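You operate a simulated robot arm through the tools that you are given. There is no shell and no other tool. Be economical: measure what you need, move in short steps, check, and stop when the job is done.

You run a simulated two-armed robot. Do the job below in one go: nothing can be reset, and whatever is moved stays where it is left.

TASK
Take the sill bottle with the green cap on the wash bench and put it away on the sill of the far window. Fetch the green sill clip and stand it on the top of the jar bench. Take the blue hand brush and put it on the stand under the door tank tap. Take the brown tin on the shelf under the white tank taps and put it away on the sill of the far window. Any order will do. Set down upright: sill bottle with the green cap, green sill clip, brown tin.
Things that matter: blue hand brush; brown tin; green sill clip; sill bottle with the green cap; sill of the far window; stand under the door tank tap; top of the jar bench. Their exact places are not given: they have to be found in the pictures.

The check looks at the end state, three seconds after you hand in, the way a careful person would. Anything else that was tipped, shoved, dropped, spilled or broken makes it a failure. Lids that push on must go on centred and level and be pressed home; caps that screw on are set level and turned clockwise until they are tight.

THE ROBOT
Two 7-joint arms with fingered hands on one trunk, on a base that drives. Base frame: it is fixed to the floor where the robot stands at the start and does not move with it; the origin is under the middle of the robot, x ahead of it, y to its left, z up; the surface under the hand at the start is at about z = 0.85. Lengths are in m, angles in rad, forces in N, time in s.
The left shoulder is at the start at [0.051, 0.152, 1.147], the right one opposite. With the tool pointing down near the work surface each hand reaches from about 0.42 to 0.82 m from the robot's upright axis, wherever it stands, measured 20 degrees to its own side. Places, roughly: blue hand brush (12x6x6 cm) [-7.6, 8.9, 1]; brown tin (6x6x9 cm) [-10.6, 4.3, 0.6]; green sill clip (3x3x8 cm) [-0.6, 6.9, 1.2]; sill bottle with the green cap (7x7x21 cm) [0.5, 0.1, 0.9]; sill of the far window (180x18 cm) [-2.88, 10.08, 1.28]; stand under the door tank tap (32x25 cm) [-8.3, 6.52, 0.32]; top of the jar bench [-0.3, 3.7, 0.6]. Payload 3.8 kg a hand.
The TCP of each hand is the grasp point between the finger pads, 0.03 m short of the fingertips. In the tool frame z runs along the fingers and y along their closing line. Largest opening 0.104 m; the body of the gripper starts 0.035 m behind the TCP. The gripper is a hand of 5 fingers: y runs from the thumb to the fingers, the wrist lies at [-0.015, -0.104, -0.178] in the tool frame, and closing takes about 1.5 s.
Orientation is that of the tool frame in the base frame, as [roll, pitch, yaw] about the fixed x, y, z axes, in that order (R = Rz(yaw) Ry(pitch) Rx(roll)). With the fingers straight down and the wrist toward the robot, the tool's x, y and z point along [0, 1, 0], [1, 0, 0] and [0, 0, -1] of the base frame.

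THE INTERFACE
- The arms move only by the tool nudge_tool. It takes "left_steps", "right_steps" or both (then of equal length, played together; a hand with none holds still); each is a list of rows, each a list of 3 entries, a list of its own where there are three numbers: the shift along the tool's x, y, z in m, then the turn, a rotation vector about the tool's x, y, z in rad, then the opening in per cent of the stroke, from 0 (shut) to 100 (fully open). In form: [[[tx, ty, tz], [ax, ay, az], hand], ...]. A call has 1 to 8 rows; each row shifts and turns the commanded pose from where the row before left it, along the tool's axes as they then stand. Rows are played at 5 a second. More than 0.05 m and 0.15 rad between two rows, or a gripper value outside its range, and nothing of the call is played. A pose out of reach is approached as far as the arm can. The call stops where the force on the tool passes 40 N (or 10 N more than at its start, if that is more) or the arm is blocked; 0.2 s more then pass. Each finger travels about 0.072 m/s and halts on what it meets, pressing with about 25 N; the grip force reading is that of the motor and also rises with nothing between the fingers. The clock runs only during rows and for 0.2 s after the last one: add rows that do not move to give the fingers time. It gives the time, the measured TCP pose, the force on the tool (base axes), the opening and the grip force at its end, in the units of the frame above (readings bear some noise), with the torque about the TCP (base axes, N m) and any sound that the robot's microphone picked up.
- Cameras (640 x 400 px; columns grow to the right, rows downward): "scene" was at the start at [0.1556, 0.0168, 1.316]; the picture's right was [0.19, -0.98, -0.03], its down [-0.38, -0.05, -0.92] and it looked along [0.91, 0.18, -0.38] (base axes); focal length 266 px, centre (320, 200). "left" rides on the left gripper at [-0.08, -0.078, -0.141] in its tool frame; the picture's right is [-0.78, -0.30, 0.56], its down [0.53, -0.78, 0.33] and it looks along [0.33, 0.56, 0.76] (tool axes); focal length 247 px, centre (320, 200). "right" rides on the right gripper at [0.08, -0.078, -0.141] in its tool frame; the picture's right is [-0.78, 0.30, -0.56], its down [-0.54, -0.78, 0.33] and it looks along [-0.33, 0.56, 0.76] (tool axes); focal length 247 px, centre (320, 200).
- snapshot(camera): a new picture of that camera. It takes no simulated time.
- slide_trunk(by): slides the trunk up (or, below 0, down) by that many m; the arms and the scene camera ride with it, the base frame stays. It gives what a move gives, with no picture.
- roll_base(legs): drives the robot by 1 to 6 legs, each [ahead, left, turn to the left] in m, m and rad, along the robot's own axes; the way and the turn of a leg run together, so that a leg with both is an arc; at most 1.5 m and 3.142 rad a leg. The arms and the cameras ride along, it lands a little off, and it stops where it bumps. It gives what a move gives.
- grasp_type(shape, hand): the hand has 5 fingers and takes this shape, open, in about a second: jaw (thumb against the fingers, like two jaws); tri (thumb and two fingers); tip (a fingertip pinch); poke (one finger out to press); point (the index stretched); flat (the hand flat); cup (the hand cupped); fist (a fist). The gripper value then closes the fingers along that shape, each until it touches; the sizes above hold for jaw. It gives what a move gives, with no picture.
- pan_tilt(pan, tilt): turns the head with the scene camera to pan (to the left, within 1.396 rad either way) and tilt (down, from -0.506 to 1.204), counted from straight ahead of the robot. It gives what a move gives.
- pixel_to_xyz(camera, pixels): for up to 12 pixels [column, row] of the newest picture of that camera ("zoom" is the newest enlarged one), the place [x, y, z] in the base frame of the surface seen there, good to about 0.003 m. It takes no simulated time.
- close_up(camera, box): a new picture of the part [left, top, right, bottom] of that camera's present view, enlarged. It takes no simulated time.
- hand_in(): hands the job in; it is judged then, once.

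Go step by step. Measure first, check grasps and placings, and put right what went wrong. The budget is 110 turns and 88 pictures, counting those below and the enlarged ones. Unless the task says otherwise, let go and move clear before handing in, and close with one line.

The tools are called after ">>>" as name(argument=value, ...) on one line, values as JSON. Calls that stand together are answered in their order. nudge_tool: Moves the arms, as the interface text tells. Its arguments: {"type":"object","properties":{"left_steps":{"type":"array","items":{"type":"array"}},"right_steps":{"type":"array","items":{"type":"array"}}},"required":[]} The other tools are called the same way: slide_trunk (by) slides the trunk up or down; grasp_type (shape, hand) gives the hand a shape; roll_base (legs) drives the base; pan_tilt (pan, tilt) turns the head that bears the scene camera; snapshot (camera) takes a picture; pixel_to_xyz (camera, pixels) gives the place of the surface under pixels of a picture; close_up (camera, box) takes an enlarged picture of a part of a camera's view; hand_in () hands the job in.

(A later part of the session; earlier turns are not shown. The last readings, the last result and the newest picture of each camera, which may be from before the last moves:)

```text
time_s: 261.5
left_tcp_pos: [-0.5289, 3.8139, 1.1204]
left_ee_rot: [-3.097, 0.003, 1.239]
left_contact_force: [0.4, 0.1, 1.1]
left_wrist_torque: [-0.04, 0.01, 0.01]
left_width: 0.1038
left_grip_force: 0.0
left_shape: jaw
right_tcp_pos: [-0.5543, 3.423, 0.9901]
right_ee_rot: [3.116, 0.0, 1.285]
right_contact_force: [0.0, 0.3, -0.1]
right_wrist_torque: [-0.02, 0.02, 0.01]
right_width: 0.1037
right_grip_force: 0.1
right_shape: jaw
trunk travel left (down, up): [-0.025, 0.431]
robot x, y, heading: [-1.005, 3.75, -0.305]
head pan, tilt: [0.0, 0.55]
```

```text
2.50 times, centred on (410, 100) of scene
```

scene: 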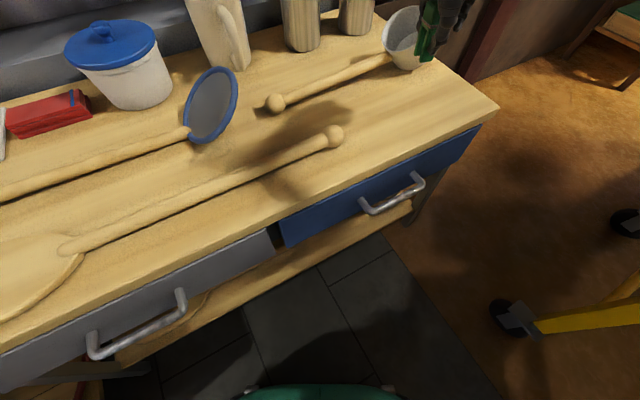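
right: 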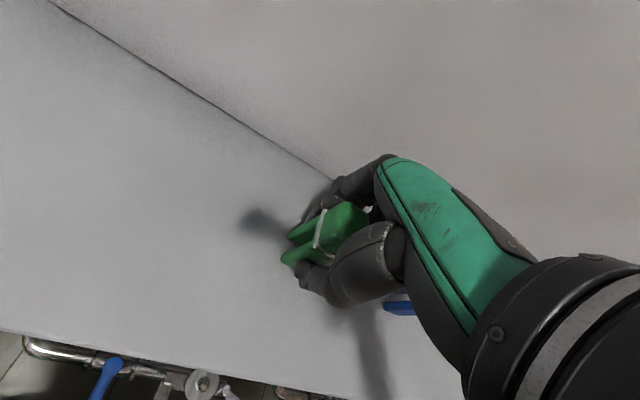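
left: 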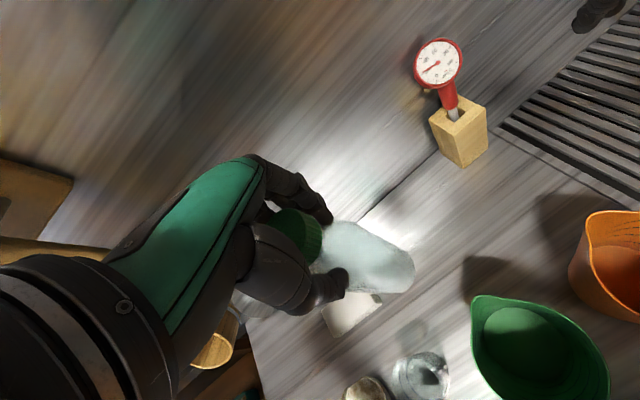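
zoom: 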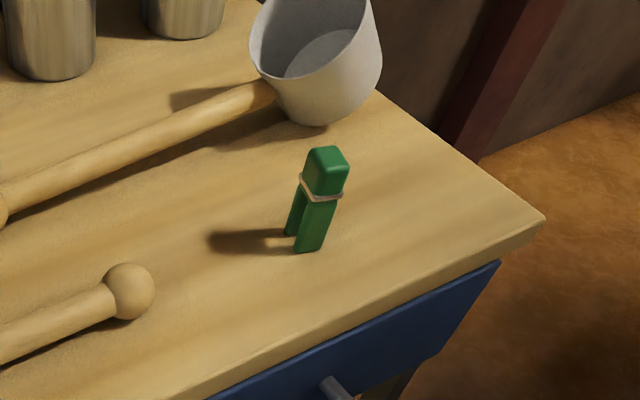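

The clip stands upright on the jar bench. Next is the western half: I'll back out, face west and drive along the corridor between the pots and the beds.

>>> roll_base(legs=[[-0.512, 0.31, 0], [0, 0, -2.646], [0.762, -0.272, 0], [0.762, -0.272, 0]])

>>> pan_tilt(pan=0.0, tilt=0.2)

>>> snapshot(camera="scene")

```text
time_s: 279.1
left_tcp_pos: [-3.3498, 4.4096, 1.1196]
left_ee_rot: [-3.096, 0.003, -1.525]
left_contact_force: [-0.2, -0.7, 0.0]
left_wrist_torque: [0.01, -0.02, -0.02]
left_width: 0.1036
left_grip_force: 0.0
left_shape: jaw
right_tcp_pos: [-3.4707, 4.7815, 0.9887]
right_ee_rot: [3.117, 0.0, -1.482]
right_contact_force: [0.1, -0.3, -0.7]
right_wrist_torque: [0.0, -0.01, -0.01]
right_width: 0.1035
right_grip_force: 0.2
right_shape: jaw
trunk travel left (down, up): [-0.025, 0.431]
robot x, y, heading: [-2.9317, 4.6394, -3.073]
head pan, tilt: [0.0, 0.55]
```

```text
time_s: 279.9
left_tcp_pos: [-3.3494, 4.4098, 1.1204]
left_ee_rot: [-3.097, 0.004, -1.525]
left_contact_force: [0.5, -0.3, -0.5]
left_wrist_torque: [-0.03, 0.02, 0.01]
left_width: 0.1038
left_grip_force: 0.0
left_shape: jaw
right_tcp_pos: [-3.4695, 4.7828, 0.9891]
right_ee_rot: [3.118, -0.002, -1.483]
right_contact_force: [-0.3, -0.2, 0.1]
right_wrist_torque: [-0.02, -0.03, -0.01]
right_width: 0.1038
right_grip_force: 0.1
right_shape: jaw
trunk travel left (down, up): [-0.025, 0.431]
robot x, y, heading: [-2.9338, 4.6428, -3.072]
head pan, tilt: [0.0, 0.201]
```

```text
23 pictures are left
```

scene: 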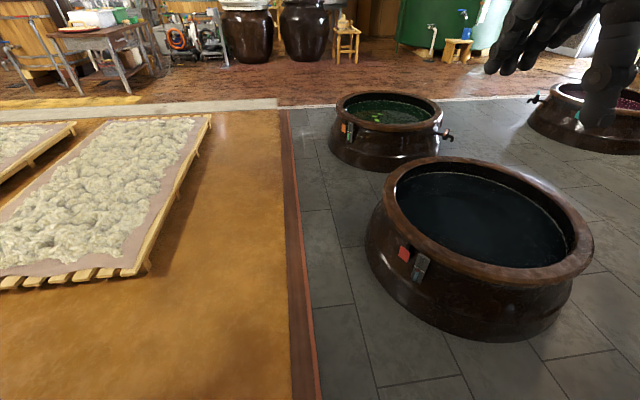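

The corridor west is open between the bed (210,120) and the pots. I'll measure pots, bed edge and what's beyond.

>>> pixel_to_xyz(camera="scene", pixels=[[368, 240], [330, 160], [210, 120], [148, 268], [272, 104], [345, 60], [250, 55], [305, 55], [458, 50], [130, 90], [440, 60], [205, 60]])

>>> close_up(camera="scene", box=[0, 0, 320, 110])

```text
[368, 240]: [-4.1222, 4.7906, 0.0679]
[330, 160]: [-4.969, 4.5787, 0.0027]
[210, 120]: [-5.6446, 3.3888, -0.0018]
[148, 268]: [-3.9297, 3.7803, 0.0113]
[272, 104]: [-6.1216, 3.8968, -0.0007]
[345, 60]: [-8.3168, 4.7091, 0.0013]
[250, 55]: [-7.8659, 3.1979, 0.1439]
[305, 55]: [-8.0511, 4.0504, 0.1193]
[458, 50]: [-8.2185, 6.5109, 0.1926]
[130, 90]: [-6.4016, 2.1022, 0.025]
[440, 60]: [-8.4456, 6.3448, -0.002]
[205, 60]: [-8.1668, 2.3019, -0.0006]
```

```text
2.00 times, centred on (160, 55) of scene
```

zoom: 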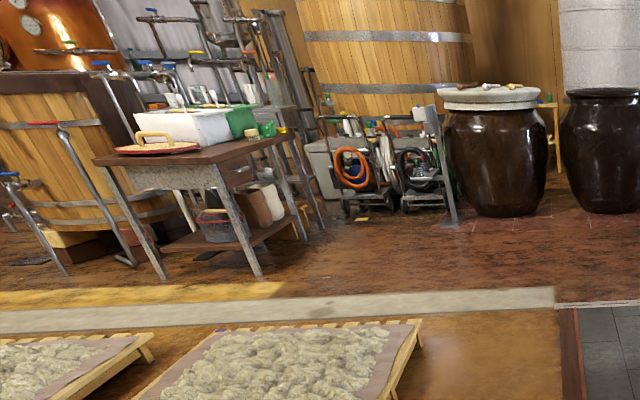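

I'll drive down the corridor to about (-6.3, 4.0) and look for the white tank.

>>> roll_base(legs=[[0.988, 0.275, 0], [1.318, 0.209, 0], [1.15, -0.08, 0]])

>>> pan_tilt(pan=-0.2, tilt=0.1)

>>> snapshot(camera="scene")

```text
time_s: 296.8
left_tcp_pos: [-6.6855, 3.6276, 1.1204]
left_ee_rot: [-3.096, 0.003, -1.459]
left_contact_force: [-0.2, 0.7, -0.1]
left_wrist_torque: [0.0, -0.01, 0.01]
left_width: 0.1036
left_grip_force: 0.0
left_shape: jaw
right_tcp_pos: [-6.8305, 3.9913, 0.9892]
right_ee_rot: [3.116, -0.004, -1.413]
right_contact_force: [-0.5, -0.3, -0.3]
right_wrist_torque: [-0.01, -0.01, 0.02]
right_width: 0.1035
right_grip_force: 0.0
right_shape: jaw
trunk travel left (down, up): [-0.025, 0.431]
robot x, y, heading: [-6.2835, 3.8907, -3.004]
head pan, tilt: [0.0, 0.201]
```

```text
time_s: 297.5
left_tcp_pos: [-6.6854, 3.6283, 1.1201]
left_ee_rot: [-3.096, 0.004, -1.459]
left_contact_force: [-0.2, 0.7, 0.0]
left_wrist_torque: [0.02, 0.02, -0.02]
left_width: 0.1036
left_grip_force: 0.1
left_shape: jaw
right_tcp_pos: [-6.8284, 3.9907, 0.99]
right_ee_rot: [3.116, -0.001, -1.413]
right_contact_force: [0.2, -0.1, -0.9]
right_wrist_torque: [-0.05, -0.01, -0.01]
right_width: 0.104
right_grip_force: 0.1
right_shape: jaw
trunk travel left (down, up): [-0.025, 0.431]
robot x, y, heading: [-6.2839, 3.8847, -3.009]
head pan, tilt: [-0.201, 0.099]
```

```text
21 pictures are left
```

scene: 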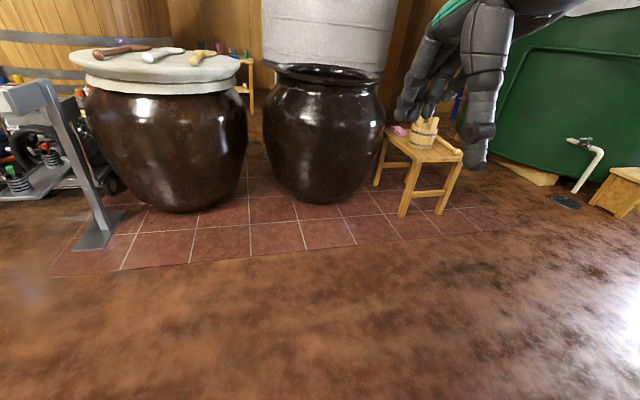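

Behind the two big jars is the white tank, with a small wooden shelf showing between them at (243,75). I'll zoom in and measure.

>>> close_up(camera="scene", box=[200, 30, 280, 110])

>>> pixel_to_xyz(camera="scene", pixels=[[245, 62], [232, 52], [245, 90], [247, 130], [382, 140], [275, 150], [430, 150], [465, 165], [330, 30], [395, 120], [260, 120], [415, 50]])

```text
5.00 times, centred on (240, 70) of scene
```

zoom: 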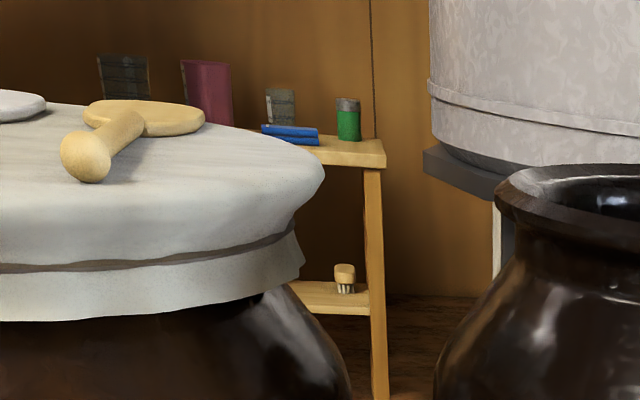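

```text
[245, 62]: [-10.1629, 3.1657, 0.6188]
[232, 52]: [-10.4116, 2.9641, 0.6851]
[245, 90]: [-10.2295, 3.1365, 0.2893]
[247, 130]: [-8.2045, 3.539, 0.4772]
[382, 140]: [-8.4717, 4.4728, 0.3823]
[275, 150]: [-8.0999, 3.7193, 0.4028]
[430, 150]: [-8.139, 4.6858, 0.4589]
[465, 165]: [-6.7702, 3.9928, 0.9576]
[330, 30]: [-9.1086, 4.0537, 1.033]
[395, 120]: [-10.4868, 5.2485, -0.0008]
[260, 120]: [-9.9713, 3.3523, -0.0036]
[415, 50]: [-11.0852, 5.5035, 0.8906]
```

The taps and tin must be on the back side of the white tank; open floor shows right of the jars at (395,120). I'll move to about (-7.3, 5.3) and look through there.

>>> roll_base(legs=[[0.4, -0.76, 0], [0.4, -0.7, 0]])

>>> pan_tilt(pan=0.0, tilt=0.15)

>>> snapshot(camera="scene")

```text
time_s: 305.9
left_tcp_pos: [-7.6655, 4.9578, 1.1203]
left_ee_rot: [-3.097, 0.002, -1.47]
left_contact_force: [0.0, -0.2, -0.5]
left_wrist_torque: [0.0, -0.01, 0.02]
left_width: 0.1036
left_grip_force: 0.1
left_shape: jaw
right_tcp_pos: [-7.8058, 5.3225, 0.9897]
right_ee_rot: [3.115, -0.001, -1.423]
right_contact_force: [0.2, 0.8, -0.2]
right_wrist_torque: [0.01, -0.02, -0.01]
right_width: 0.1036
right_grip_force: 0.1
right_shape: jaw
trunk travel left (down, up): [-0.025, 0.431]
robot x, y, heading: [-7.2598, 5.2147, -3.021]
head pan, tilt: [-0.201, 0.099]
```

```text
time_s: 306.6
left_tcp_pos: [-7.6662, 4.9567, 1.1202]
left_ee_rot: [-3.097, 0.004, -1.469]
left_contact_force: [-0.8, -0.4, -0.1]
left_wrist_torque: [0.03, -0.02, 0.0]
left_width: 0.1038
left_grip_force: 0.1
left_shape: jaw
right_tcp_pos: [-7.8057, 5.322, 0.9889]
right_ee_rot: [3.117, -0.001, -1.424]
right_contact_force: [-0.5, -0.4, -0.2]
right_wrist_torque: [-0.03, 0.02, 0.0]
right_width: 0.1037
right_grip_force: 0.1
right_shape: jaw
trunk travel left (down, up): [-0.025, 0.431]
robot x, y, heading: [-7.2643, 5.2134, -3.015]
head pan, tilt: [0.0, 0.15]
```

```text
19 pictures are left
```

scene: 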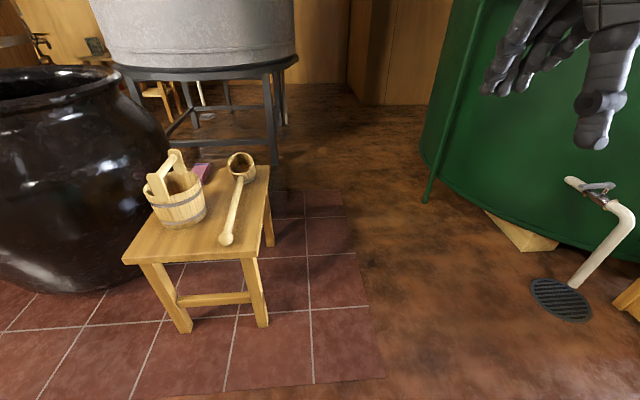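

There's a passage between the stool and the green tank, leading to the back of the white tank. I'll measure it.

>>> pixel_to_xyz(camera="scene", pixels=[[268, 320], [272, 210], [278, 160], [298, 60], [284, 120], [425, 200], [160, 90], [200, 100], [390, 100], [350, 85], [330, 130], [110, 60]])

```text
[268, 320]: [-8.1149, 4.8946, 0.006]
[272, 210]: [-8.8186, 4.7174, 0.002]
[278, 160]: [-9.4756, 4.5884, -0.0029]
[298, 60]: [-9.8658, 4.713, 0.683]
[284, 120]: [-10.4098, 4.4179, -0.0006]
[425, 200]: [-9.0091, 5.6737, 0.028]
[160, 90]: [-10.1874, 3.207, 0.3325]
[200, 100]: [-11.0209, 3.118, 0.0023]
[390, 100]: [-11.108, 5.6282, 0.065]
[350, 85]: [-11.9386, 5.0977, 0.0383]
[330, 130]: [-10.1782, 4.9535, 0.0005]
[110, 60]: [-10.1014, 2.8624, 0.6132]
```

The passage is about 0.9 m wide. I'll drive through to about (-10.2, 5.27) and look back at the tank's far side.

>>> roll_base(legs=[[0.921, -0.207, 0], [0.813, 0.048, 0], [1.175, -0.27, 0]])

>>> pan_tilt(pan=1.1, tilt=0.4)

>>> snapshot(camera="scene")

```text
time_s: 314.0
left_tcp_pos: [-9.0951, 4.9935, 1.1193]
left_ee_rot: [-3.096, 0.0, -1.516]
left_contact_force: [0.3, -0.3, -0.6]
left_wrist_torque: [0.02, 0.01, -0.03]
left_width: 0.1041
left_grip_force: 0.1
left_shape: jaw
right_tcp_pos: [-9.2175, 5.3631, 0.9909]
right_ee_rot: [3.109, 0.001, -1.476]
right_contact_force: [0.0, 0.2, 0.5]
right_wrist_torque: [0.0, -0.05, 0.02]
right_width: 0.104
right_grip_force: 0.1
right_shape: jaw
trunk travel left (down, up): [-0.025, 0.431]
robot x, y, heading: [-8.6781, 5.22, -3.067]
head pan, tilt: [0.0, 0.15]
stopped in leg 2: the robot was blocked; the commanded pose is now the measured one
```

```text
time_s: 315.3
left_tcp_pos: [-9.0939, 4.9939, 1.1191]
left_ee_rot: [-3.098, -0.002, -1.514]
left_contact_force: [-0.8, -0.5, -0.3]
left_wrist_torque: [0.01, 0.0, -0.02]
left_width: 0.104
left_grip_force: 0.1
left_shape: jaw
right_tcp_pos: [-9.2166, 5.3624, 0.9894]
right_ee_rot: [3.111, 0.001, -1.467]
right_contact_force: [-0.5, 0.1, 0.7]
right_wrist_torque: [-0.02, 0.01, -0.01]
right_width: 0.1039
right_grip_force: 0.0
right_shape: jaw
trunk travel left (down, up): [-0.025, 0.431]
robot x, y, heading: [-8.6816, 5.2261, -3.064]
head pan, tilt: [1.1, 0.4]
```

```text
18 pictures are left
```

scene: 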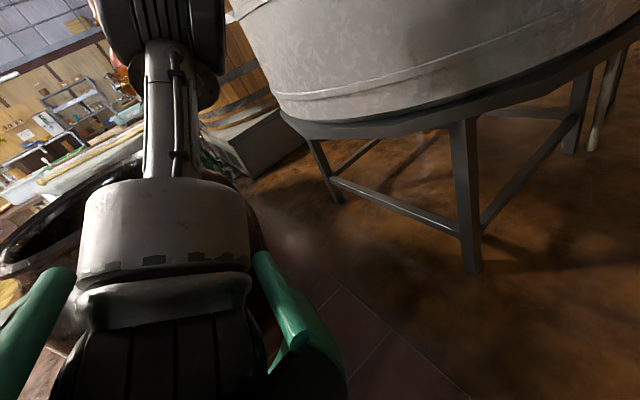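

The small turn to the right shows my right elbow touched the green tank's rod at (-9.0, 5.67). I'll ease back, turn left to tuck that elbow, and pass through.

>>> roll_base(legs=[[-0.03, 0.05, 0], [0, 0, 0.56], [0.522, -0.387, 0], [0.286, -0.622, 0], [0.311, -0.168, 0], [0, 0, 0.5]])

>>> pan_tilt(pan=0.1, tilt=0.3)

>>> snapshot(camera="scene")

```text
time_s: 324.6
left_tcp_pos: [-10.1615, 5.1027, 1.1171]
left_ee_rot: [-3.08, -0.022, -1.031]
left_contact_force: [-0.6, 0.5, -0.6]
left_wrist_torque: [0.02, 0.04, 0.0]
left_width: 0.1039
left_grip_force: 0.1
left_shape: jaw
right_tcp_pos: [-10.439, 5.3697, 0.9766]
right_ee_rot: [3.127, -0.024, -0.981]
right_contact_force: [-0.2, -0.7, 0.5]
right_wrist_torque: [-0.03, 0.01, 0.02]
right_width: 0.1039
right_grip_force: 0.0
right_shape: jaw
trunk travel left (down, up): [-0.025, 0.431]
robot x, y, heading: [-9.8784, 5.489, -2.577]
head pan, tilt: [1.1, 0.4]
stopped in leg 4: the robot was blocked; the commanded pose is now the measured one
```

```text
time_s: 325.9
left_tcp_pos: [-10.1605, 5.1017, 1.1167]
left_ee_rot: [-3.08, -0.021, -1.03]
left_contact_force: [-0.5, -0.4, 0.8]
left_wrist_torque: [-0.04, 0.01, -0.02]
left_width: 0.1042
left_grip_force: 0.1
left_shape: jaw
right_tcp_pos: [-10.4377, 5.3706, 0.9758]
right_ee_rot: [3.127, -0.025, -0.98]
right_contact_force: [0.0, 0.6, 0.0]
right_wrist_torque: [-0.02, 0.01, -0.01]
right_width: 0.1041
right_grip_force: 0.1
right_shape: jaw
trunk travel left (down, up): [-0.025, 0.431]
robot x, y, heading: [-9.8754, 5.4889, -2.581]
head pan, tilt: [0.099, 0.3]
```

```text
17 pictures are left
```

scene: 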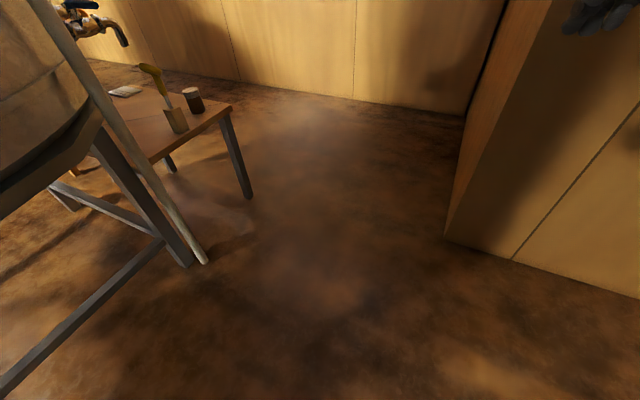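

The brown tin is at (193,98), at the corner of the low table under the tap. I'll measure it and the surroundings.

>>> pixel_to_xyz(camera="scene", pixels=[[192, 91], [188, 103], [200, 103], [194, 112], [228, 105], [175, 115], [205, 262], [185, 262], [445, 242], [100, 20], [245, 195], [150, 75]])

>>> close_up(camera="scene", box=[40, 0, 260, 140])

```text
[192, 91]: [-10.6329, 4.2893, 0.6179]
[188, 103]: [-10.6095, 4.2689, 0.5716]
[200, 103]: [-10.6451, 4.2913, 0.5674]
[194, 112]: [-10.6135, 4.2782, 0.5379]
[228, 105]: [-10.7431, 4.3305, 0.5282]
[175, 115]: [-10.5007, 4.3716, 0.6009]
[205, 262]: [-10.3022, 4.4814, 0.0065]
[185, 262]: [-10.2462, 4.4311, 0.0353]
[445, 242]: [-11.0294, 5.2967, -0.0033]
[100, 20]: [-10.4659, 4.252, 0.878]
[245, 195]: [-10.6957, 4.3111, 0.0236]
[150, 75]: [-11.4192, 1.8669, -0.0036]
```

```text
2.86 times, centred on (150, 70) of scene
```

zoom: 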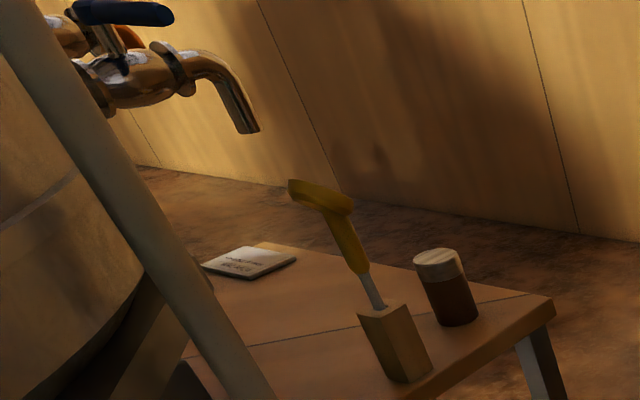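

The tin's centre is about (-10.645, 4.262), standing on z ≈ 0.53. I'll come round to its northwest side so the left hand can reach it while staying clear of the tank.

>>> roll_base(legs=[[0.514, 0.019, 0], [0, 0, 1.23], [0.086, -0.532, 0], [0.193, -0.13, 0]])

>>> pan_tilt(pan=0.15, tilt=0.65)

>>> snapshot(camera="scene")

```text
time_s: 336.0
left_tcp_pos: [-10.6162, 4.377, 1.1172]
left_ee_rot: [-3.083, -0.022, 0.202]
left_contact_force: [-0.1, -0.6, -0.4]
left_wrist_torque: [0.04, -0.02, -0.02]
left_width: 0.1043
left_grip_force: 0.1
left_shape: jaw
right_tcp_pos: [-10.9598, 4.2037, 0.977]
right_ee_rot: [3.127, -0.025, 0.251]
right_contact_force: [0.7, -0.5, -0.6]
right_wrist_torque: [0.0, -0.02, -0.02]
right_width: 0.1041
right_grip_force: 0.1
right_shape: jaw
trunk travel left (down, up): [-0.025, 0.431]
robot x, y, heading: [-10.8875, 4.7724, -1.342]
head pan, tilt: [0.099, 0.3]
```

```text
time_s: 336.9
left_tcp_pos: [-10.6147, 4.3781, 1.1178]
left_ee_rot: [-3.082, -0.022, 0.204]
left_contact_force: [0.2, 0.2, 0.1]
left_wrist_torque: [0.04, 0.0, 0.0]
left_width: 0.1041
left_grip_force: 0.0
left_shape: jaw
right_tcp_pos: [-10.9597, 4.2044, 0.9767]
right_ee_rot: [3.125, -0.023, 0.252]
right_contact_force: [0.1, 0.2, -0.2]
right_wrist_torque: [-0.01, 0.0, 0.02]
right_width: 0.1039
right_grip_force: 0.1
right_shape: jaw
trunk travel left (down, up): [-0.025, 0.431]
robot x, y, heading: [-10.8893, 4.7733, -1.343]
head pan, tilt: [0.15, 0.649]
```

```text
15 pictures are left
```

scene: 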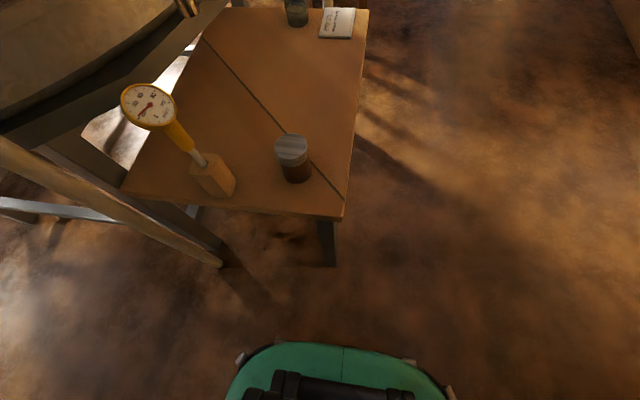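

The tin stands at (293,160), with the thermometer block beside it at (213,175). I'll measure them.

>>> pixel_to_xyz(camera="scene", pixels=[[291, 143], [278, 145], [306, 143], [291, 155], [298, 182], [215, 165], [160, 105], [235, 190], [320, 200], [190, 150]])

```text
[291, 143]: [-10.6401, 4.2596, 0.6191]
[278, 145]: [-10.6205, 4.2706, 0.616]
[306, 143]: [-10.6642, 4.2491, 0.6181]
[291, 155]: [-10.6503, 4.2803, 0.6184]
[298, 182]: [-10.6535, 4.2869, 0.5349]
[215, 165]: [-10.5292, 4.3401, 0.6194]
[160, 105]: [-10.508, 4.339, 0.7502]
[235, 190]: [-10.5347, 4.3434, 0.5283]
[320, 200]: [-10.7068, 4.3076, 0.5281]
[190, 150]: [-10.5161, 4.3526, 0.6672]
```

The tin's centre is (-10.641, 4.257) and its top is at z = 0.619. I'll level the left hand, turn its wrist away from the thermometer, move over the tin and come down partway.

>>> nudge_tool(left_steps=[[[0, 0, 0], [-0.02, -0.007, -0.1], 100], [[0, 0, 0], [-0.02, -0.007, -0.1], 100], [[0, 0, 0], [-0.02, -0.007, -0.1], 100], [[-0.027, 0.031, 0], [0, 0, 0], 100], [[-0.027, 0.031, 0], [0, 0, 0], 100], [[-0.027, 0.031, 0], [0, 0, 0], 100], [[0, 0, 0.048], [0, 0, 0], 100], [[0, 0, 0.048], [0, 0, 0], 100]])

>>> nudge_tool(left_steps=[[[0, 0, 0.048], [0, 0, 0], 100], [[0, 0, 0.048], [0, 0, 0], 100], [[0, 0, 0.048], [0, 0, 0], 100], [[0, 0, 0.048], [0, 0, 0], 100], [[0, 0, 0.048], [0, 0, 0], 100], [[0, 0, 0.048], [0, 0, 0], 100], [[0, 0, 0], [0, 0, 0], 100]])

>>> snapshot(camera="scene")

```text
time_s: 338.7
left_tcp_pos: [-10.639, 4.2332, 1.0008]
left_ee_rot: [3.136, -0.006, 0.505]
left_contact_force: [0.1, 0.0, -0.7]
left_wrist_torque: [0.01, 0.0, 0.0]
left_width: 0.104
left_grip_force: 0.0
left_shape: jaw
left hand out of reach, approached as far as the arm can: row 2, 3
right_tcp_pos: [-10.9592, 4.2038, 0.9765]
right_ee_rot: [3.127, -0.024, 0.251]
right_contact_force: [-0.9, 0.0, -0.2]
right_wrist_torque: [0.01, -0.01, 0.03]
right_width: 0.1044
right_grip_force: 0.0
right_shape: jaw
trunk travel left (down, up): [-0.025, 0.431]
robot x, y, heading: [-10.8844, 4.7709, -1.344]
head pan, tilt: [0.15, 0.649]
```

```text
time_s: 340.3
left_tcp_pos: [-10.635, 4.2352, 0.714]
left_ee_rot: [3.133, -0.006, 0.504]
left_contact_force: [0.7, -0.1, 0.2]
left_wrist_torque: [-0.02, 0.02, 0.01]
left_width: 0.1039
left_grip_force: 0.0
left_shape: jaw
right_tcp_pos: [-10.959, 4.2043, 0.9775]
right_ee_rot: [3.125, -0.025, 0.251]
right_contact_force: [-1.2, -0.2, 0.7]
right_wrist_torque: [0.0, 0.03, 0.0]
right_width: 0.104
right_grip_force: 0.1
right_shape: jaw
trunk travel left (down, up): [-0.025, 0.431]
robot x, y, heading: [-10.8868, 4.7761, -1.341]
head pan, tilt: [0.15, 0.649]
```

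```text
14 pictures are left
```

scene: 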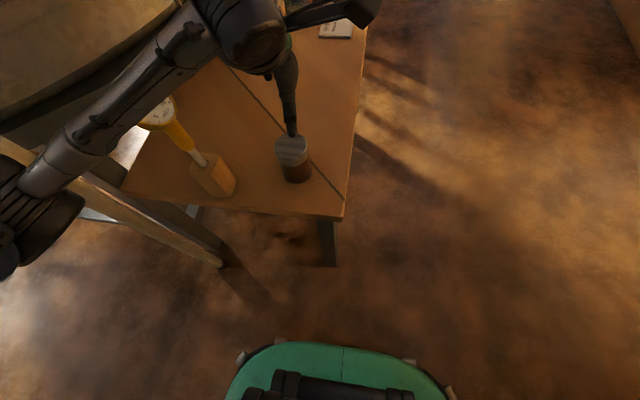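

The hand is 22 mm too far south. The forearm runs close to the thermometer dial at (158,112), so I'll measure their heights before going lower.

>>> pixel_to_xyz(camera="scene", pixels=[[158, 110], [150, 90], [130, 115], [110, 120], [180, 60], [145, 100], [70, 165], [40, 220], [170, 85]])

```text
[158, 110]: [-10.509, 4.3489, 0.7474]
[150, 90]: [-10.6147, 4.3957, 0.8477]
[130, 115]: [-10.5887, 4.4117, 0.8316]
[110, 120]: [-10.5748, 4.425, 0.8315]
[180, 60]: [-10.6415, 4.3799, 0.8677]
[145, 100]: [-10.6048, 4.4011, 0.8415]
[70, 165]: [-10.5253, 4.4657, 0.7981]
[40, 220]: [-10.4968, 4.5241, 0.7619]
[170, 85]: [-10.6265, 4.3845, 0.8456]
```

The forearm stays about 4 cm clear of the dial, and the correction moves it further away. I'll centre, lower to z ≈ 0.592 and close.

>>> nudge_tool(left_steps=[[[0.005, -0.022, 0], [0, 0, 0], 100], [[0, 0, 0.04], [0, 0, 0], 100], [[0, 0, 0.04], [0, 0, 0], 100], [[0, 0, 0.04], [0, 0, 0], 100], [[0, 0, 0], [0, 0, 0], 100]])

>>> close_up(camera="scene", box=[100, 60, 400, 260])

```text
time_s: 341.5
left_tcp_pos: [-10.6385, 4.2549, 0.5904]
left_ee_rot: [3.135, -0.007, 0.505]
left_contact_force: [-1.3, -0.4, 1.3]
left_wrist_torque: [0.02, 0.03, 0.03]
left_width: 0.1044
left_grip_force: 0.1
left_shape: jaw
right_tcp_pos: [-10.9593, 4.2044, 0.977]
right_ee_rot: [3.126, -0.026, 0.253]
right_contact_force: [0.9, 0.2, 0.5]
right_wrist_torque: [0.02, 0.0, -0.02]
right_width: 0.1037
right_grip_force: 0.0
right_shape: jaw
trunk travel left (down, up): [-0.025, 0.431]
robot x, y, heading: [-10.8892, 4.7755, -1.344]
head pan, tilt: [0.15, 0.649]
```

```text
2.00 times, centred on (250, 160) of scene
```

zoom: 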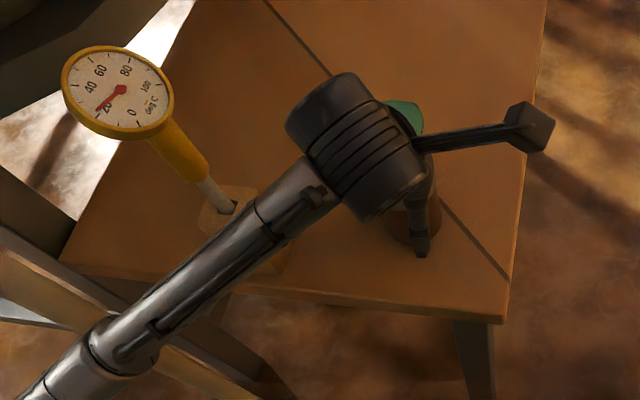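

The hand is round the tin and nothing has been touched. I'll close and lift straight up.

>>> nudge_tool(left_steps=[[[0, 0, 0], [0, 0, 0], 60], [[0, 0, 0], [0, 0, 0], 20], [[0, 0, 0], [0, 0, 0], 0], [[0, 0, 0], [0, 0, 0], 0], [[0, 0, 0], [0, 0, 0], 0], [[0, 0, 0], [0, 0, 0], 0], [[0, 0, -0.01], [0, 0, 0], 0], [[0, 0, -0.04], [0, 0, 0], 0]])

>>> nudge_tool(left_steps=[[[0, 0, -0.045], [0, 0, 0], 0], [[0, 0, -0.045], [0, 0, 0], 0], [[0, 0, -0.045], [0, 0, 0], 0], [[0, 0, -0.045], [0, 0, 0], 0], [[0, 0, -0.045], [0, 0, 0], 0], [[0, 0, -0.045], [0, 0, 0], 0], [[0, 0, -0.045], [0, 0, 0], 0], [[0, 0, -0.045], [0, 0, 0], 0]])

>>> snapshot(camera="left")

```text
time_s: 343.3
left_tcp_pos: [-10.6399, 4.2592, 0.6403]
left_ee_rot: [3.137, -0.009, 0.506]
left_contact_force: [0.7, 0.5, -0.7]
left_wrist_torque: [-0.03, -0.01, 0.03]
left_width: 0.0512
left_grip_force: 25.1
left_shape: jaw
right_tcp_pos: [-10.9603, 4.205, 0.9773]
right_ee_rot: [3.127, -0.024, 0.253]
right_contact_force: [0.8, -0.1, 0.8]
right_wrist_torque: [0.01, 0.03, -0.01]
right_width: 0.1039
right_grip_force: 0.1
right_shape: jaw
trunk travel left (down, up): [-0.025, 0.431]
robot x, y, heading: [-10.8904, 4.7738, -1.346]
head pan, tilt: [0.15, 0.649]
```

```text
time_s: 345.1
left_tcp_pos: [-10.6447, 4.2594, 1.0039]
left_ee_rot: [3.135, -0.01, 0.505]
left_contact_force: [0.5, 0.5, -1.8]
left_wrist_torque: [-0.01, 0.01, -0.03]
left_width: 0.0507
left_grip_force: 25.5
left_shape: jaw
right_tcp_pos: [-10.9598, 4.2051, 0.9765]
right_ee_rot: [3.126, -0.024, 0.252]
right_contact_force: [0.1, 0.6, 0.5]
right_wrist_torque: [-0.04, 0.01, 0.01]
right_width: 0.1041
right_grip_force: 0.0
right_shape: jaw
trunk travel left (down, up): [-0.025, 0.431]
robot x, y, heading: [-10.8887, 4.773, -1.342]
head pan, tilt: [0.15, 0.649]
```

```text
12 pictures are left
```

left: 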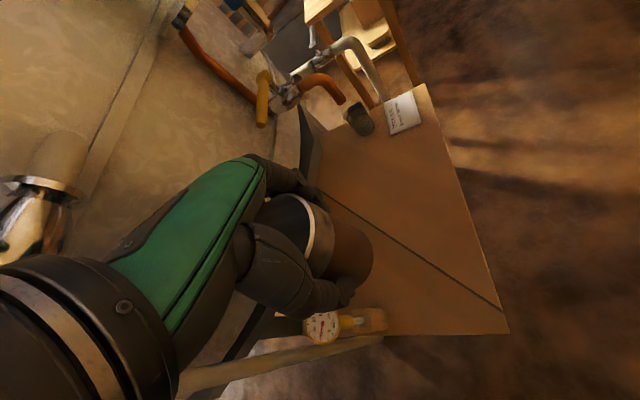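

The tin is held firmly (51 mm). I'll pull the left hand in a little and retrace my path out from behind the tank.

>>> nudge_tool(left_steps=[[[0, -0.04, -0.03], [0, 0, 0], 0], [[0, -0.04, -0.03], [0, 0, 0], 0], [[0, -0.04, -0.03], [0, 0, 0], 0]])

>>> roll_base(legs=[[-0.192, 0.132, 0], [-0.081, 0.532, 0], [0, 0, -1.23], [-0.461, 0.023, 0], [-0.37, 0.535, 0]])

```text
time_s: 345.9
left_tcp_pos: [-10.7041, 4.3652, 1.0871]
left_ee_rot: [3.133, -0.004, 0.501]
left_contact_force: [-0.1, 0.3, -0.3]
left_wrist_torque: [-0.05, 0.0, 0.01]
left_width: 0.0507
left_grip_force: 24.8
left_shape: jaw
right_tcp_pos: [-10.9597, 4.206, 0.9773]
right_ee_rot: [3.122, -0.025, 0.253]
right_contact_force: [0.1, 0.2, -0.3]
right_wrist_torque: [0.01, -0.01, -0.01]
right_width: 0.1042
right_grip_force: 0.1
right_shape: jaw
trunk travel left (down, up): [-0.025, 0.431]
robot x, y, heading: [-10.8895, 4.7752, -1.346]
head pan, tilt: [0.15, 0.649]
```

```text
time_s: 359.1
left_tcp_pos: [-9.6289, 4.8898, 1.0846]
left_ee_rot: [3.135, -0.005, -0.734]
left_contact_force: [-0.6, 0.2, -1.5]
left_wrist_torque: [0.02, -0.01, 0.0]
left_width: 0.0506
left_grip_force: 25.0
left_shape: jaw
right_tcp_pos: [-9.8624, 5.0792, 0.9764]
right_ee_rot: [3.126, -0.025, -0.981]
right_contact_force: [-0.7, 0.2, 0.4]
right_wrist_torque: [0.02, 0.0, 0.0]
right_width: 0.1039
right_grip_force: 0.1
right_shape: jaw
trunk travel left (down, up): [-0.025, 0.431]
robot x, y, heading: [-9.3023, 5.1992, -2.58]
head pan, tilt: [0.15, 0.649]
```

I'm clear of the tank at (-9.30, 5.20). I'll continue back east past the stool, turn north and drive up toward the brush.

>>> roll_base(legs=[[-0.563, 0.329, 0], [-0.731, 0.247, 0], [-0.519, 0.208, 0], [0, 0, -1.933], [1.176, -0.238, 0], [1.094, -0.14, 0]])

>>> pan_tilt(pan=0.0, tilt=0.25)

>>> snapshot(camera="scene")

```text
time_s: 384.7
left_tcp_pos: [-7.74, 8.2031, 1.0844]
left_ee_rot: [3.134, -0.005, -2.62]
left_contact_force: [0.1, 0.8, -2.1]
left_wrist_torque: [-0.01, -0.02, 0.01]
left_width: 0.0499
left_grip_force: 25.2
left_shape: jaw
right_tcp_pos: [-7.4872, 8.3661, 0.9772]
right_ee_rot: [3.126, -0.025, -2.867]
right_contact_force: [0.3, 0.1, 0.2]
right_wrist_torque: [-0.03, -0.02, -0.02]
right_width: 0.1041
right_grip_force: 0.0
right_shape: jaw
trunk travel left (down, up): [-0.025, 0.431]
robot x, y, heading: [-7.5475, 7.7939, 1.816]
head pan, tilt: [0.15, 0.649]
```

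```text
time_s: 385.5
left_tcp_pos: [-7.7406, 8.2018, 1.0855]
left_ee_rot: [3.135, -0.005, -2.618]
left_contact_force: [0.5, -0.3, -2.2]
left_wrist_torque: [0.02, -0.03, 0.01]
left_width: 0.0498
left_grip_force: 25.1
left_shape: jaw
right_tcp_pos: [-7.4882, 8.3666, 0.9771]
right_ee_rot: [3.126, -0.024, -2.865]
right_contact_force: [-0.2, 0.5, 0.5]
right_wrist_torque: [-0.03, 0.0, 0.02]
right_width: 0.1039
right_grip_force: 0.1
right_shape: jaw
trunk travel left (down, up): [-0.025, 0.431]
robot x, y, heading: [-7.5453, 7.8009, 1.818]
head pan, tilt: [0.0, 0.25]
```

```text
11 pictures are left
```

scene: 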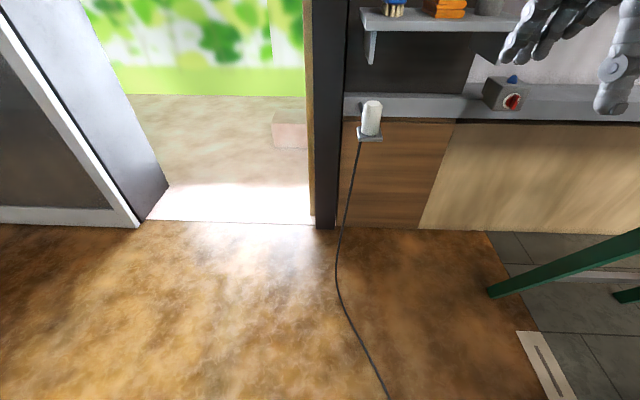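

The blue brush is on the wall shelf at (390,8), beside an orange one. I'll raise the trunk to see and reach the shelf.

>>> slide_trunk(by=0.3)

>>> close_up(camera="scene", box=[300, 0, 540, 150])

>>> pixel_to_xyz(camera="zoom", pixels=[[200, 110], [240, 130], [240, 150], [280, 110], [370, 130], [180, 150], [200, 180], [170, 200], [240, 100], [320, 160], [450, 150], [180, 60]])

```text
time_s: 388.5
left_tcp_pos: [-7.7416, 8.2034, 1.3852]
left_ee_rot: [3.135, -0.005, -2.616]
left_contact_force: [0.1, -0.2, -1.4]
left_wrist_torque: [-0.02, -0.03, 0.02]
left_width: 0.05
left_grip_force: 25.1
left_shape: jaw
right_tcp_pos: [-7.4866, 8.3665, 1.2771]
right_ee_rot: [3.127, -0.023, -2.867]
right_contact_force: [-0.2, 0.1, 0.0]
right_wrist_torque: [-0.01, -0.01, -0.02]
right_width: 0.104
right_grip_force: 0.0
right_shape: jaw
trunk travel left (down, up): [-0.325, 0.131]
robot x, y, heading: [-7.5422, 7.7957, 1.818]
head pan, tilt: [0.0, 0.25]
```

```text
2.67 times, centred on (420, 75) of scene
```

zoom: 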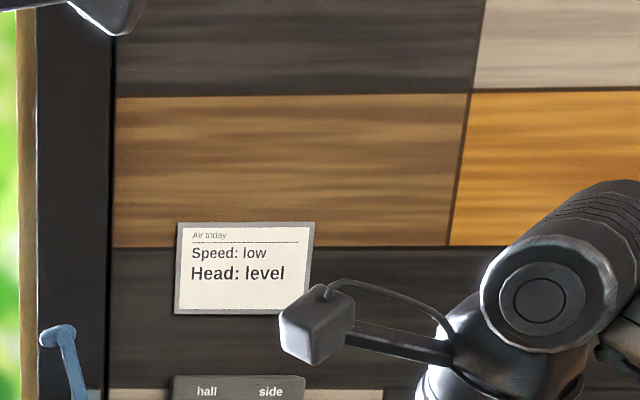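

```text
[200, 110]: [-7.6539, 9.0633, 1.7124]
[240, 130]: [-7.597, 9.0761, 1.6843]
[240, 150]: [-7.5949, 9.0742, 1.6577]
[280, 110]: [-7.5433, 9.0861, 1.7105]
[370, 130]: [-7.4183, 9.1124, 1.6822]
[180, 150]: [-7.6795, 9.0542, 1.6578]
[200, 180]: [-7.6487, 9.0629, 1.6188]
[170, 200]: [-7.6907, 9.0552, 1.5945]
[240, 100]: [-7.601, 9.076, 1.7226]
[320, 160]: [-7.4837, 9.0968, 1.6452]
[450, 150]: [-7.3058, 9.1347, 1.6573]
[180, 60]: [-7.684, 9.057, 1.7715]
```

The shelf is now lower in the view, so I'll tilt down.

>>> pan_tilt(pan=0.0, tilt=0.6)

>>> close_up(camera="scene", box=[280, 0, 540, 170])

>>> pixel_to_xyz(camera="zoom", pixels=[[200, 100], [240, 100], [200, 130], [240, 130], [280, 120], [320, 130], [360, 120], [400, 120], [240, 160], [320, 160], [300, 80], [240, 80]])

```text
time_s: 389.4
left_tcp_pos: [-7.7408, 8.2033, 1.3847]
left_ee_rot: [3.135, -0.006, -2.617]
left_contact_force: [0.4, -0.9, -0.4]
left_wrist_torque: [0.03, -0.01, 0.0]
left_width: 0.0499
left_grip_force: 25.3
left_shape: jaw
right_tcp_pos: [-7.4876, 8.3662, 1.2779]
right_ee_rot: [3.126, -0.023, -2.866]
right_contact_force: [-0.3, -0.1, 0.3]
right_wrist_torque: [-0.04, -0.01, 0.01]
right_width: 0.1041
right_grip_force: 0.0
right_shape: jaw
trunk travel left (down, up): [-0.325, 0.131]
robot x, y, heading: [-7.5443, 7.7934, 1.818]
head pan, tilt: [0.0, 0.6]
```

```text
2.35 times, centred on (410, 85) of scene
```

zoom: 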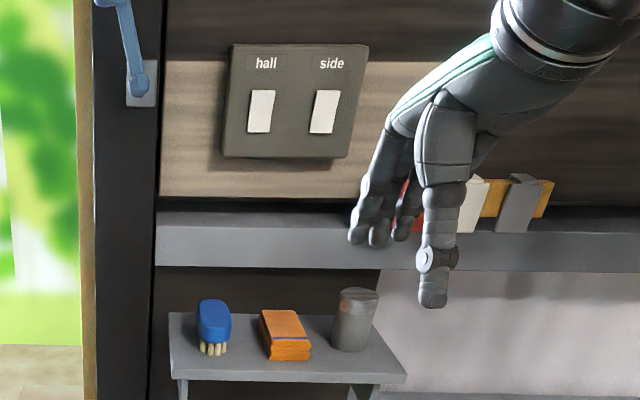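

```text
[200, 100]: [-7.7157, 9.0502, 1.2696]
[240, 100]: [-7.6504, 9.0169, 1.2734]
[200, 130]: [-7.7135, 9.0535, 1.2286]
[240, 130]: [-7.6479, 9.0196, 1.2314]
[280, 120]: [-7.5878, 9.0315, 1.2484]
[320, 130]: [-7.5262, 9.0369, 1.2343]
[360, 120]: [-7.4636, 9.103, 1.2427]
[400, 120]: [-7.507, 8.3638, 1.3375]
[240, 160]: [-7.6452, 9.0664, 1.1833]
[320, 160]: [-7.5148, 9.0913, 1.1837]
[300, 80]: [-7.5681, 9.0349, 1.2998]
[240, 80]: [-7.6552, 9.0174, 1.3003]
```

The brush is at zoom (213,325) on a small shelf, under a ledge at z ≈ 1.1. I'll measure the brush, its neighbours and the ledge.

>>> pixel_to_xyz(camera="zoom", pixels=[[213, 306], [213, 320], [213, 337], [203, 325], [228, 322], [212, 350], [262, 318], [185, 340], [190, 370], [240, 245], [210, 302], [355, 295]])

```text
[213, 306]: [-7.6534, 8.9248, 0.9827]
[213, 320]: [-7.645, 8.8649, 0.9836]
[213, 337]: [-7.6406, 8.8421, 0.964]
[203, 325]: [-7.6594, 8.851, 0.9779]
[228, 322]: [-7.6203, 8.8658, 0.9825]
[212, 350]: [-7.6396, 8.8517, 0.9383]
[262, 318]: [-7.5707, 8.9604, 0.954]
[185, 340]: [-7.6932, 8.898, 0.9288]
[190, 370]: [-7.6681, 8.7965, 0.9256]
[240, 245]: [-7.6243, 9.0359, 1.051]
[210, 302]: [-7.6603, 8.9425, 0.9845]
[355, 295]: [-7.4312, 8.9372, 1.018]
```

The brush lies along the wall normal, centred near (-7.645, 8.90), z 0.928 to 0.985. I'll turn the right hand 90° so its fingers close across the brush, and drive closer.

>>> nudge_tool(right_steps=[[[0, 0, 0], [0, 0, -0.15], 100], [[0, 0, 0], [0, 0, -0.15], 100], [[0, 0, 0], [0, 0, -0.15], 100], [[0, 0, 0], [0, 0, -0.15], 100], [[0, 0, 0], [0, 0, -0.15], 100], [[0, 0, 0], [0, 0, -0.15], 100], [[0, 0, 0], [0, 0, -0.15], 100], [[0, 0, 0], [0, 0, -0.15], 100]])

>>> nudge_tool(right_steps=[[[0, 0, 0], [0, 0, -0.15], 80], [[0, 0, 0], [0, 0, -0.15], 80], [[0, 0, 0], [0, 0, 0], 80]])

>>> roll_base(legs=[[0.46, 0, 0]])

```text
time_s: 391.2
left_tcp_pos: [-7.7401, 8.2028, 1.3853]
left_ee_rot: [3.136, -0.004, -2.618]
left_contact_force: [-0.1, 0.0, -1.4]
left_wrist_torque: [-0.01, 0.0, 0.0]
left_width: 0.0501
left_grip_force: 24.7
left_shape: jaw
right_tcp_pos: [-7.5001, 8.3435, 1.2876]
right_ee_rot: [3.112, -0.004, -2.259]
right_contact_force: [0.6, 0.6, 0.2]
right_wrist_torque: [-0.03, -0.01, 0.01]
right_width: 0.1043
right_grip_force: 0.0
right_shape: jaw
right hand out of reach, approached as far as the arm can: row 4, 5, 6, 7, 8
trunk travel left (down, up): [-0.325, 0.131]
robot x, y, heading: [-7.5446, 7.797, 1.814]
head pan, tilt: [0.0, 0.6]
```

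```text
time_s: 392.0
left_tcp_pos: [-7.7415, 8.2033, 1.3851]
left_ee_rot: [3.136, -0.005, -2.616]
left_contact_force: [-0.4, -0.5, -1.3]
left_wrist_torque: [0.03, 0.01, 0.0]
left_width: 0.0501
left_grip_force: 25.4
left_shape: jaw
right_tcp_pos: [-7.5007, 8.3437, 1.2868]
right_ee_rot: [3.112, -0.005, -2.26]
right_contact_force: [0.0, 0.3, 0.8]
right_wrist_torque: [-0.01, 0.0, -0.01]
right_width: 0.0835
right_grip_force: 0.1
right_shape: jaw
right hand out of reach, approached as far as the arm can: row 1, 2
trunk travel left (down, up): [-0.325, 0.131]
robot x, y, heading: [-7.549, 7.7963, 1.819]
head pan, tilt: [0.0, 0.6]
```

```text
time_s: 394.7
left_tcp_pos: [-7.8565, 8.6327, 1.3862]
left_ee_rot: [3.132, -0.006, -2.608]
left_contact_force: [-0.2, -0.5, -0.8]
left_wrist_torque: [-0.02, 0.03, -0.02]
left_width: 0.0501
left_grip_force: 25.0
left_shape: jaw
right_tcp_pos: [-7.6198, 8.777, 1.2865]
right_ee_rot: [3.11, -0.003, -2.249]
right_contact_force: [0.3, 1.1, 0.6]
right_wrist_torque: [0.05, 0.0, 0.02]
right_width: 0.0837
right_grip_force: 0.1
right_shape: jaw
trunk travel left (down, up): [-0.325, 0.131]
robot x, y, heading: [-7.6565, 8.2263, 1.833]
head pan, tilt: [0.0, 0.6]
```

The wrist stops 0.6 rad into that turn. I'll try turning the other way, with the thumb inward, which should suit a right arm better.

>>> nudge_tool(right_steps=[[[0, -0.02, 0], [0, 0, 0.15], 80], [[0, -0.02, 0], [0, 0, 0.15], 80], [[0, 0, 0], [0, 0, 0.15], 80], [[0, 0, 0], [0, 0, 0.15], 80], [[0, 0, 0], [0, 0, 0.15], 80], [[0, 0, 0], [0, 0, 0.15], 80], [[0, 0, 0], [0, 0, 0.15], 80], [[0, 0, 0], [0, 0, 0.15], 80]])

>>> nudge_tool(right_steps=[[[0, 0, 0], [0, 0, 0.15], 80], [[0, 0, 0], [0, 0, 0.15], 80], [[0, 0, 0], [0, 0, 0.15], 80], [[0, 0, 0], [0, 0, 0.15], 80], [[0, 0, 0], [0, 0, 0.15], 80], [[0, 0, 0], [0, 0, 0.15], 80], [[0, 0, 0], [0, 0, 0.15], 80]])

```text
time_s: 396.5
left_tcp_pos: [-7.8576, 8.6341, 1.3848]
left_ee_rot: [3.134, -0.004, -2.61]
left_contact_force: [-0.2, 0.5, -1.5]
left_wrist_torque: [0.04, -0.01, -0.01]
left_width: 0.0496
left_grip_force: 25.3
left_shape: jaw
right_tcp_pos: [-7.5912, 8.7528, 1.2869]
right_ee_rot: [3.135, -0.029, 2.83]
right_contact_force: [0.0, 0.4, -0.1]
right_wrist_torque: [0.02, -0.02, 0.0]
right_width: 0.0834
right_grip_force: 0.1
right_shape: jaw
trunk travel left (down, up): [-0.325, 0.131]
robot x, y, heading: [-7.6579, 8.2301, 1.829]
head pan, tilt: [0.0, 0.6]
```

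```text
time_s: 398.1
left_tcp_pos: [-7.8578, 8.6346, 1.3861]
left_ee_rot: [3.135, -0.007, -2.606]
left_contact_force: [0.8, -0.5, -0.9]
left_wrist_torque: [0.0, -0.03, 0.03]
left_width: 0.0499
left_grip_force: 25.2
left_shape: jaw
right_tcp_pos: [-7.5901, 8.7509, 1.2864]
right_ee_rot: [-3.118, -0.019, 1.783]
right_contact_force: [-0.3, 0.3, -0.4]
right_wrist_torque: [0.02, 0.01, 0.01]
right_width: 0.0834
right_grip_force: 0.0
right_shape: jaw
trunk travel left (down, up): [-0.325, 0.131]
robot x, y, heading: [-7.6576, 8.2302, 1.827]
head pan, tilt: [0.0, 0.6]
```

The hand now has the right orientation (yaw 1.78). I'll level it, move over the brush at (-7.648, 8.88), lower partway and check.

>>> nudge_tool(right_steps=[[[0, 0, 0], [-0.024, -0.019, 0], 80], [[0.046, -0.0098, 0], [0, 0, 0], 80], [[0.046, -0.0098, 0], [0, 0, 0], 80], [[0.046, -0.0098, 0], [0, 0, 0], 80], [[0, 0, 0.048], [0, 0, 0], 80], [[0, 0, 0.048], [0, 0, 0], 80], [[0, 0, 0.048], [0, 0, 0], 80], [[0, 0, 0.048], [0, 0, 0], 80]])

>>> snapshot(camera="right")

```text
time_s: 399.9
left_tcp_pos: [-7.8564, 8.6356, 1.3856]
left_ee_rot: [3.134, -0.008, -2.608]
left_contact_force: [0.6, 0.5, -1.4]
left_wrist_torque: [-0.06, -0.01, -0.03]
left_width: 0.0498
left_grip_force: 24.9
left_shape: jaw
right_tcp_pos: [-7.6391, 8.8556, 1.0929]
right_ee_rot: [-3.141, -0.002, 1.785]
right_contact_force: [0.6, 1.3, -0.7]
right_wrist_torque: [-0.03, 0.0, 0.01]
right_width: 0.083
right_grip_force: 0.1
right_shape: jaw
right hand out of reach, approached as far as the arm can: row 4
trunk travel left (down, up): [-0.325, 0.131]
robot x, y, heading: [-7.6603, 8.2295, 1.833]
head pan, tilt: [0.0, 0.6]
```

```text
8 pictures are left
```

right: 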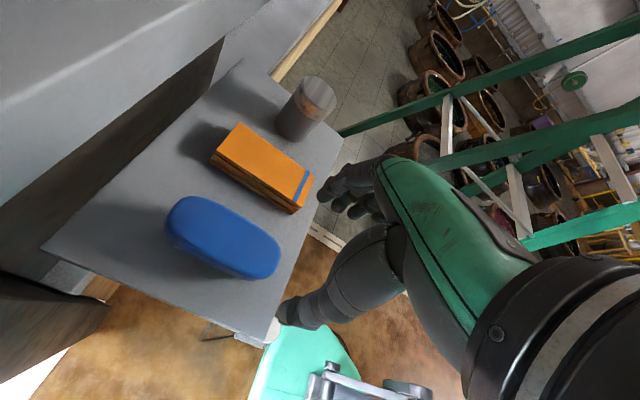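

The brush is clear in the right camera at (222,237), with the orange box beside it. I'll measure it for a fine correction.

>>> pixel_to_xyz(camera="right", pixels=[[222, 237], [178, 212], [268, 262], [235, 218], [210, 258], [275, 205], [300, 200], [245, 185], [150, 250], [265, 300]])

```text
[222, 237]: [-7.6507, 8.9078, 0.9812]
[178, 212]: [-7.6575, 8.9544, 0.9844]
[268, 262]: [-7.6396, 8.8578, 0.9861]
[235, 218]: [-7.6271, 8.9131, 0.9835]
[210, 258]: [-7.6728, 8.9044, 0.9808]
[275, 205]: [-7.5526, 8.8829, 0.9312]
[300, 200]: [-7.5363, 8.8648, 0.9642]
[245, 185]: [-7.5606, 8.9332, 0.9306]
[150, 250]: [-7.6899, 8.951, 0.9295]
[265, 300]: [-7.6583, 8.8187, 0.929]
```

The brush centre is (-7.650, 8.906). A 3 cm drive ahead lines the hand up; then I'll lower to z ≈ 0.967 and close.

>>> roll_base(legs=[[0.03, 0, 0]])

>>> nudge_tool(right_steps=[[[0, 0, 0.042], [0, 0, 0], 80], [[0, 0, 0.042], [0, 0, 0], 80], [[0, 0, 0.042], [0, 0, 0], 80], [[0, 0, 0], [0, 0, 0], 50], [[0, 0, 0], [0, 0, 0], 20], [[0, 0, 0], [0, 0, 0], 0], [[0, 0, 0], [0, 0, 0], 0], [[0, 0, 0], [0, 0, 0], 0]])

```text
time_s: 400.7
left_tcp_pos: [-7.8634, 8.6549, 1.389]
left_ee_rot: [3.128, -0.004, -2.607]
left_contact_force: [-0.3, -0.8, -1.5]
left_wrist_torque: [0.06, -0.02, 0.01]
left_width: 0.0497
left_grip_force: 25.0
left_shape: jaw
right_tcp_pos: [-7.6456, 8.8764, 1.098]
right_ee_rot: [3.139, -0.008, 1.786]
right_contact_force: [0.7, -0.5, 0.4]
right_wrist_torque: [0.06, 0.03, 0.01]
right_width: 0.0833
right_grip_force: 0.1
right_shape: jaw
trunk travel left (down, up): [-0.325, 0.131]
robot x, y, heading: [-7.6659, 8.258, 1.831]
head pan, tilt: [0.0, 0.6]
```

```text
time_s: 402.5
left_tcp_pos: [-7.8639, 8.6632, 1.3852]
left_ee_rot: [3.135, -0.005, -2.608]
left_contact_force: [-0.3, -0.8, -0.6]
left_wrist_torque: [0.04, -0.02, 0.01]
left_width: 0.0497
left_grip_force: 25.4
left_shape: jaw
right_tcp_pos: [-7.6476, 8.8831, 0.9698]
right_ee_rot: [3.14, -0.002, 1.787]
right_contact_force: [0.3, -0.7, -0.6]
right_wrist_torque: [-0.07, -0.02, 0.03]
right_width: 0.0424
right_grip_force: 25.4
right_shape: jaw
trunk travel left (down, up): [-0.325, 0.131]
robot x, y, heading: [-7.6656, 8.2539, 1.833]
head pan, tilt: [0.0, 0.6]
```

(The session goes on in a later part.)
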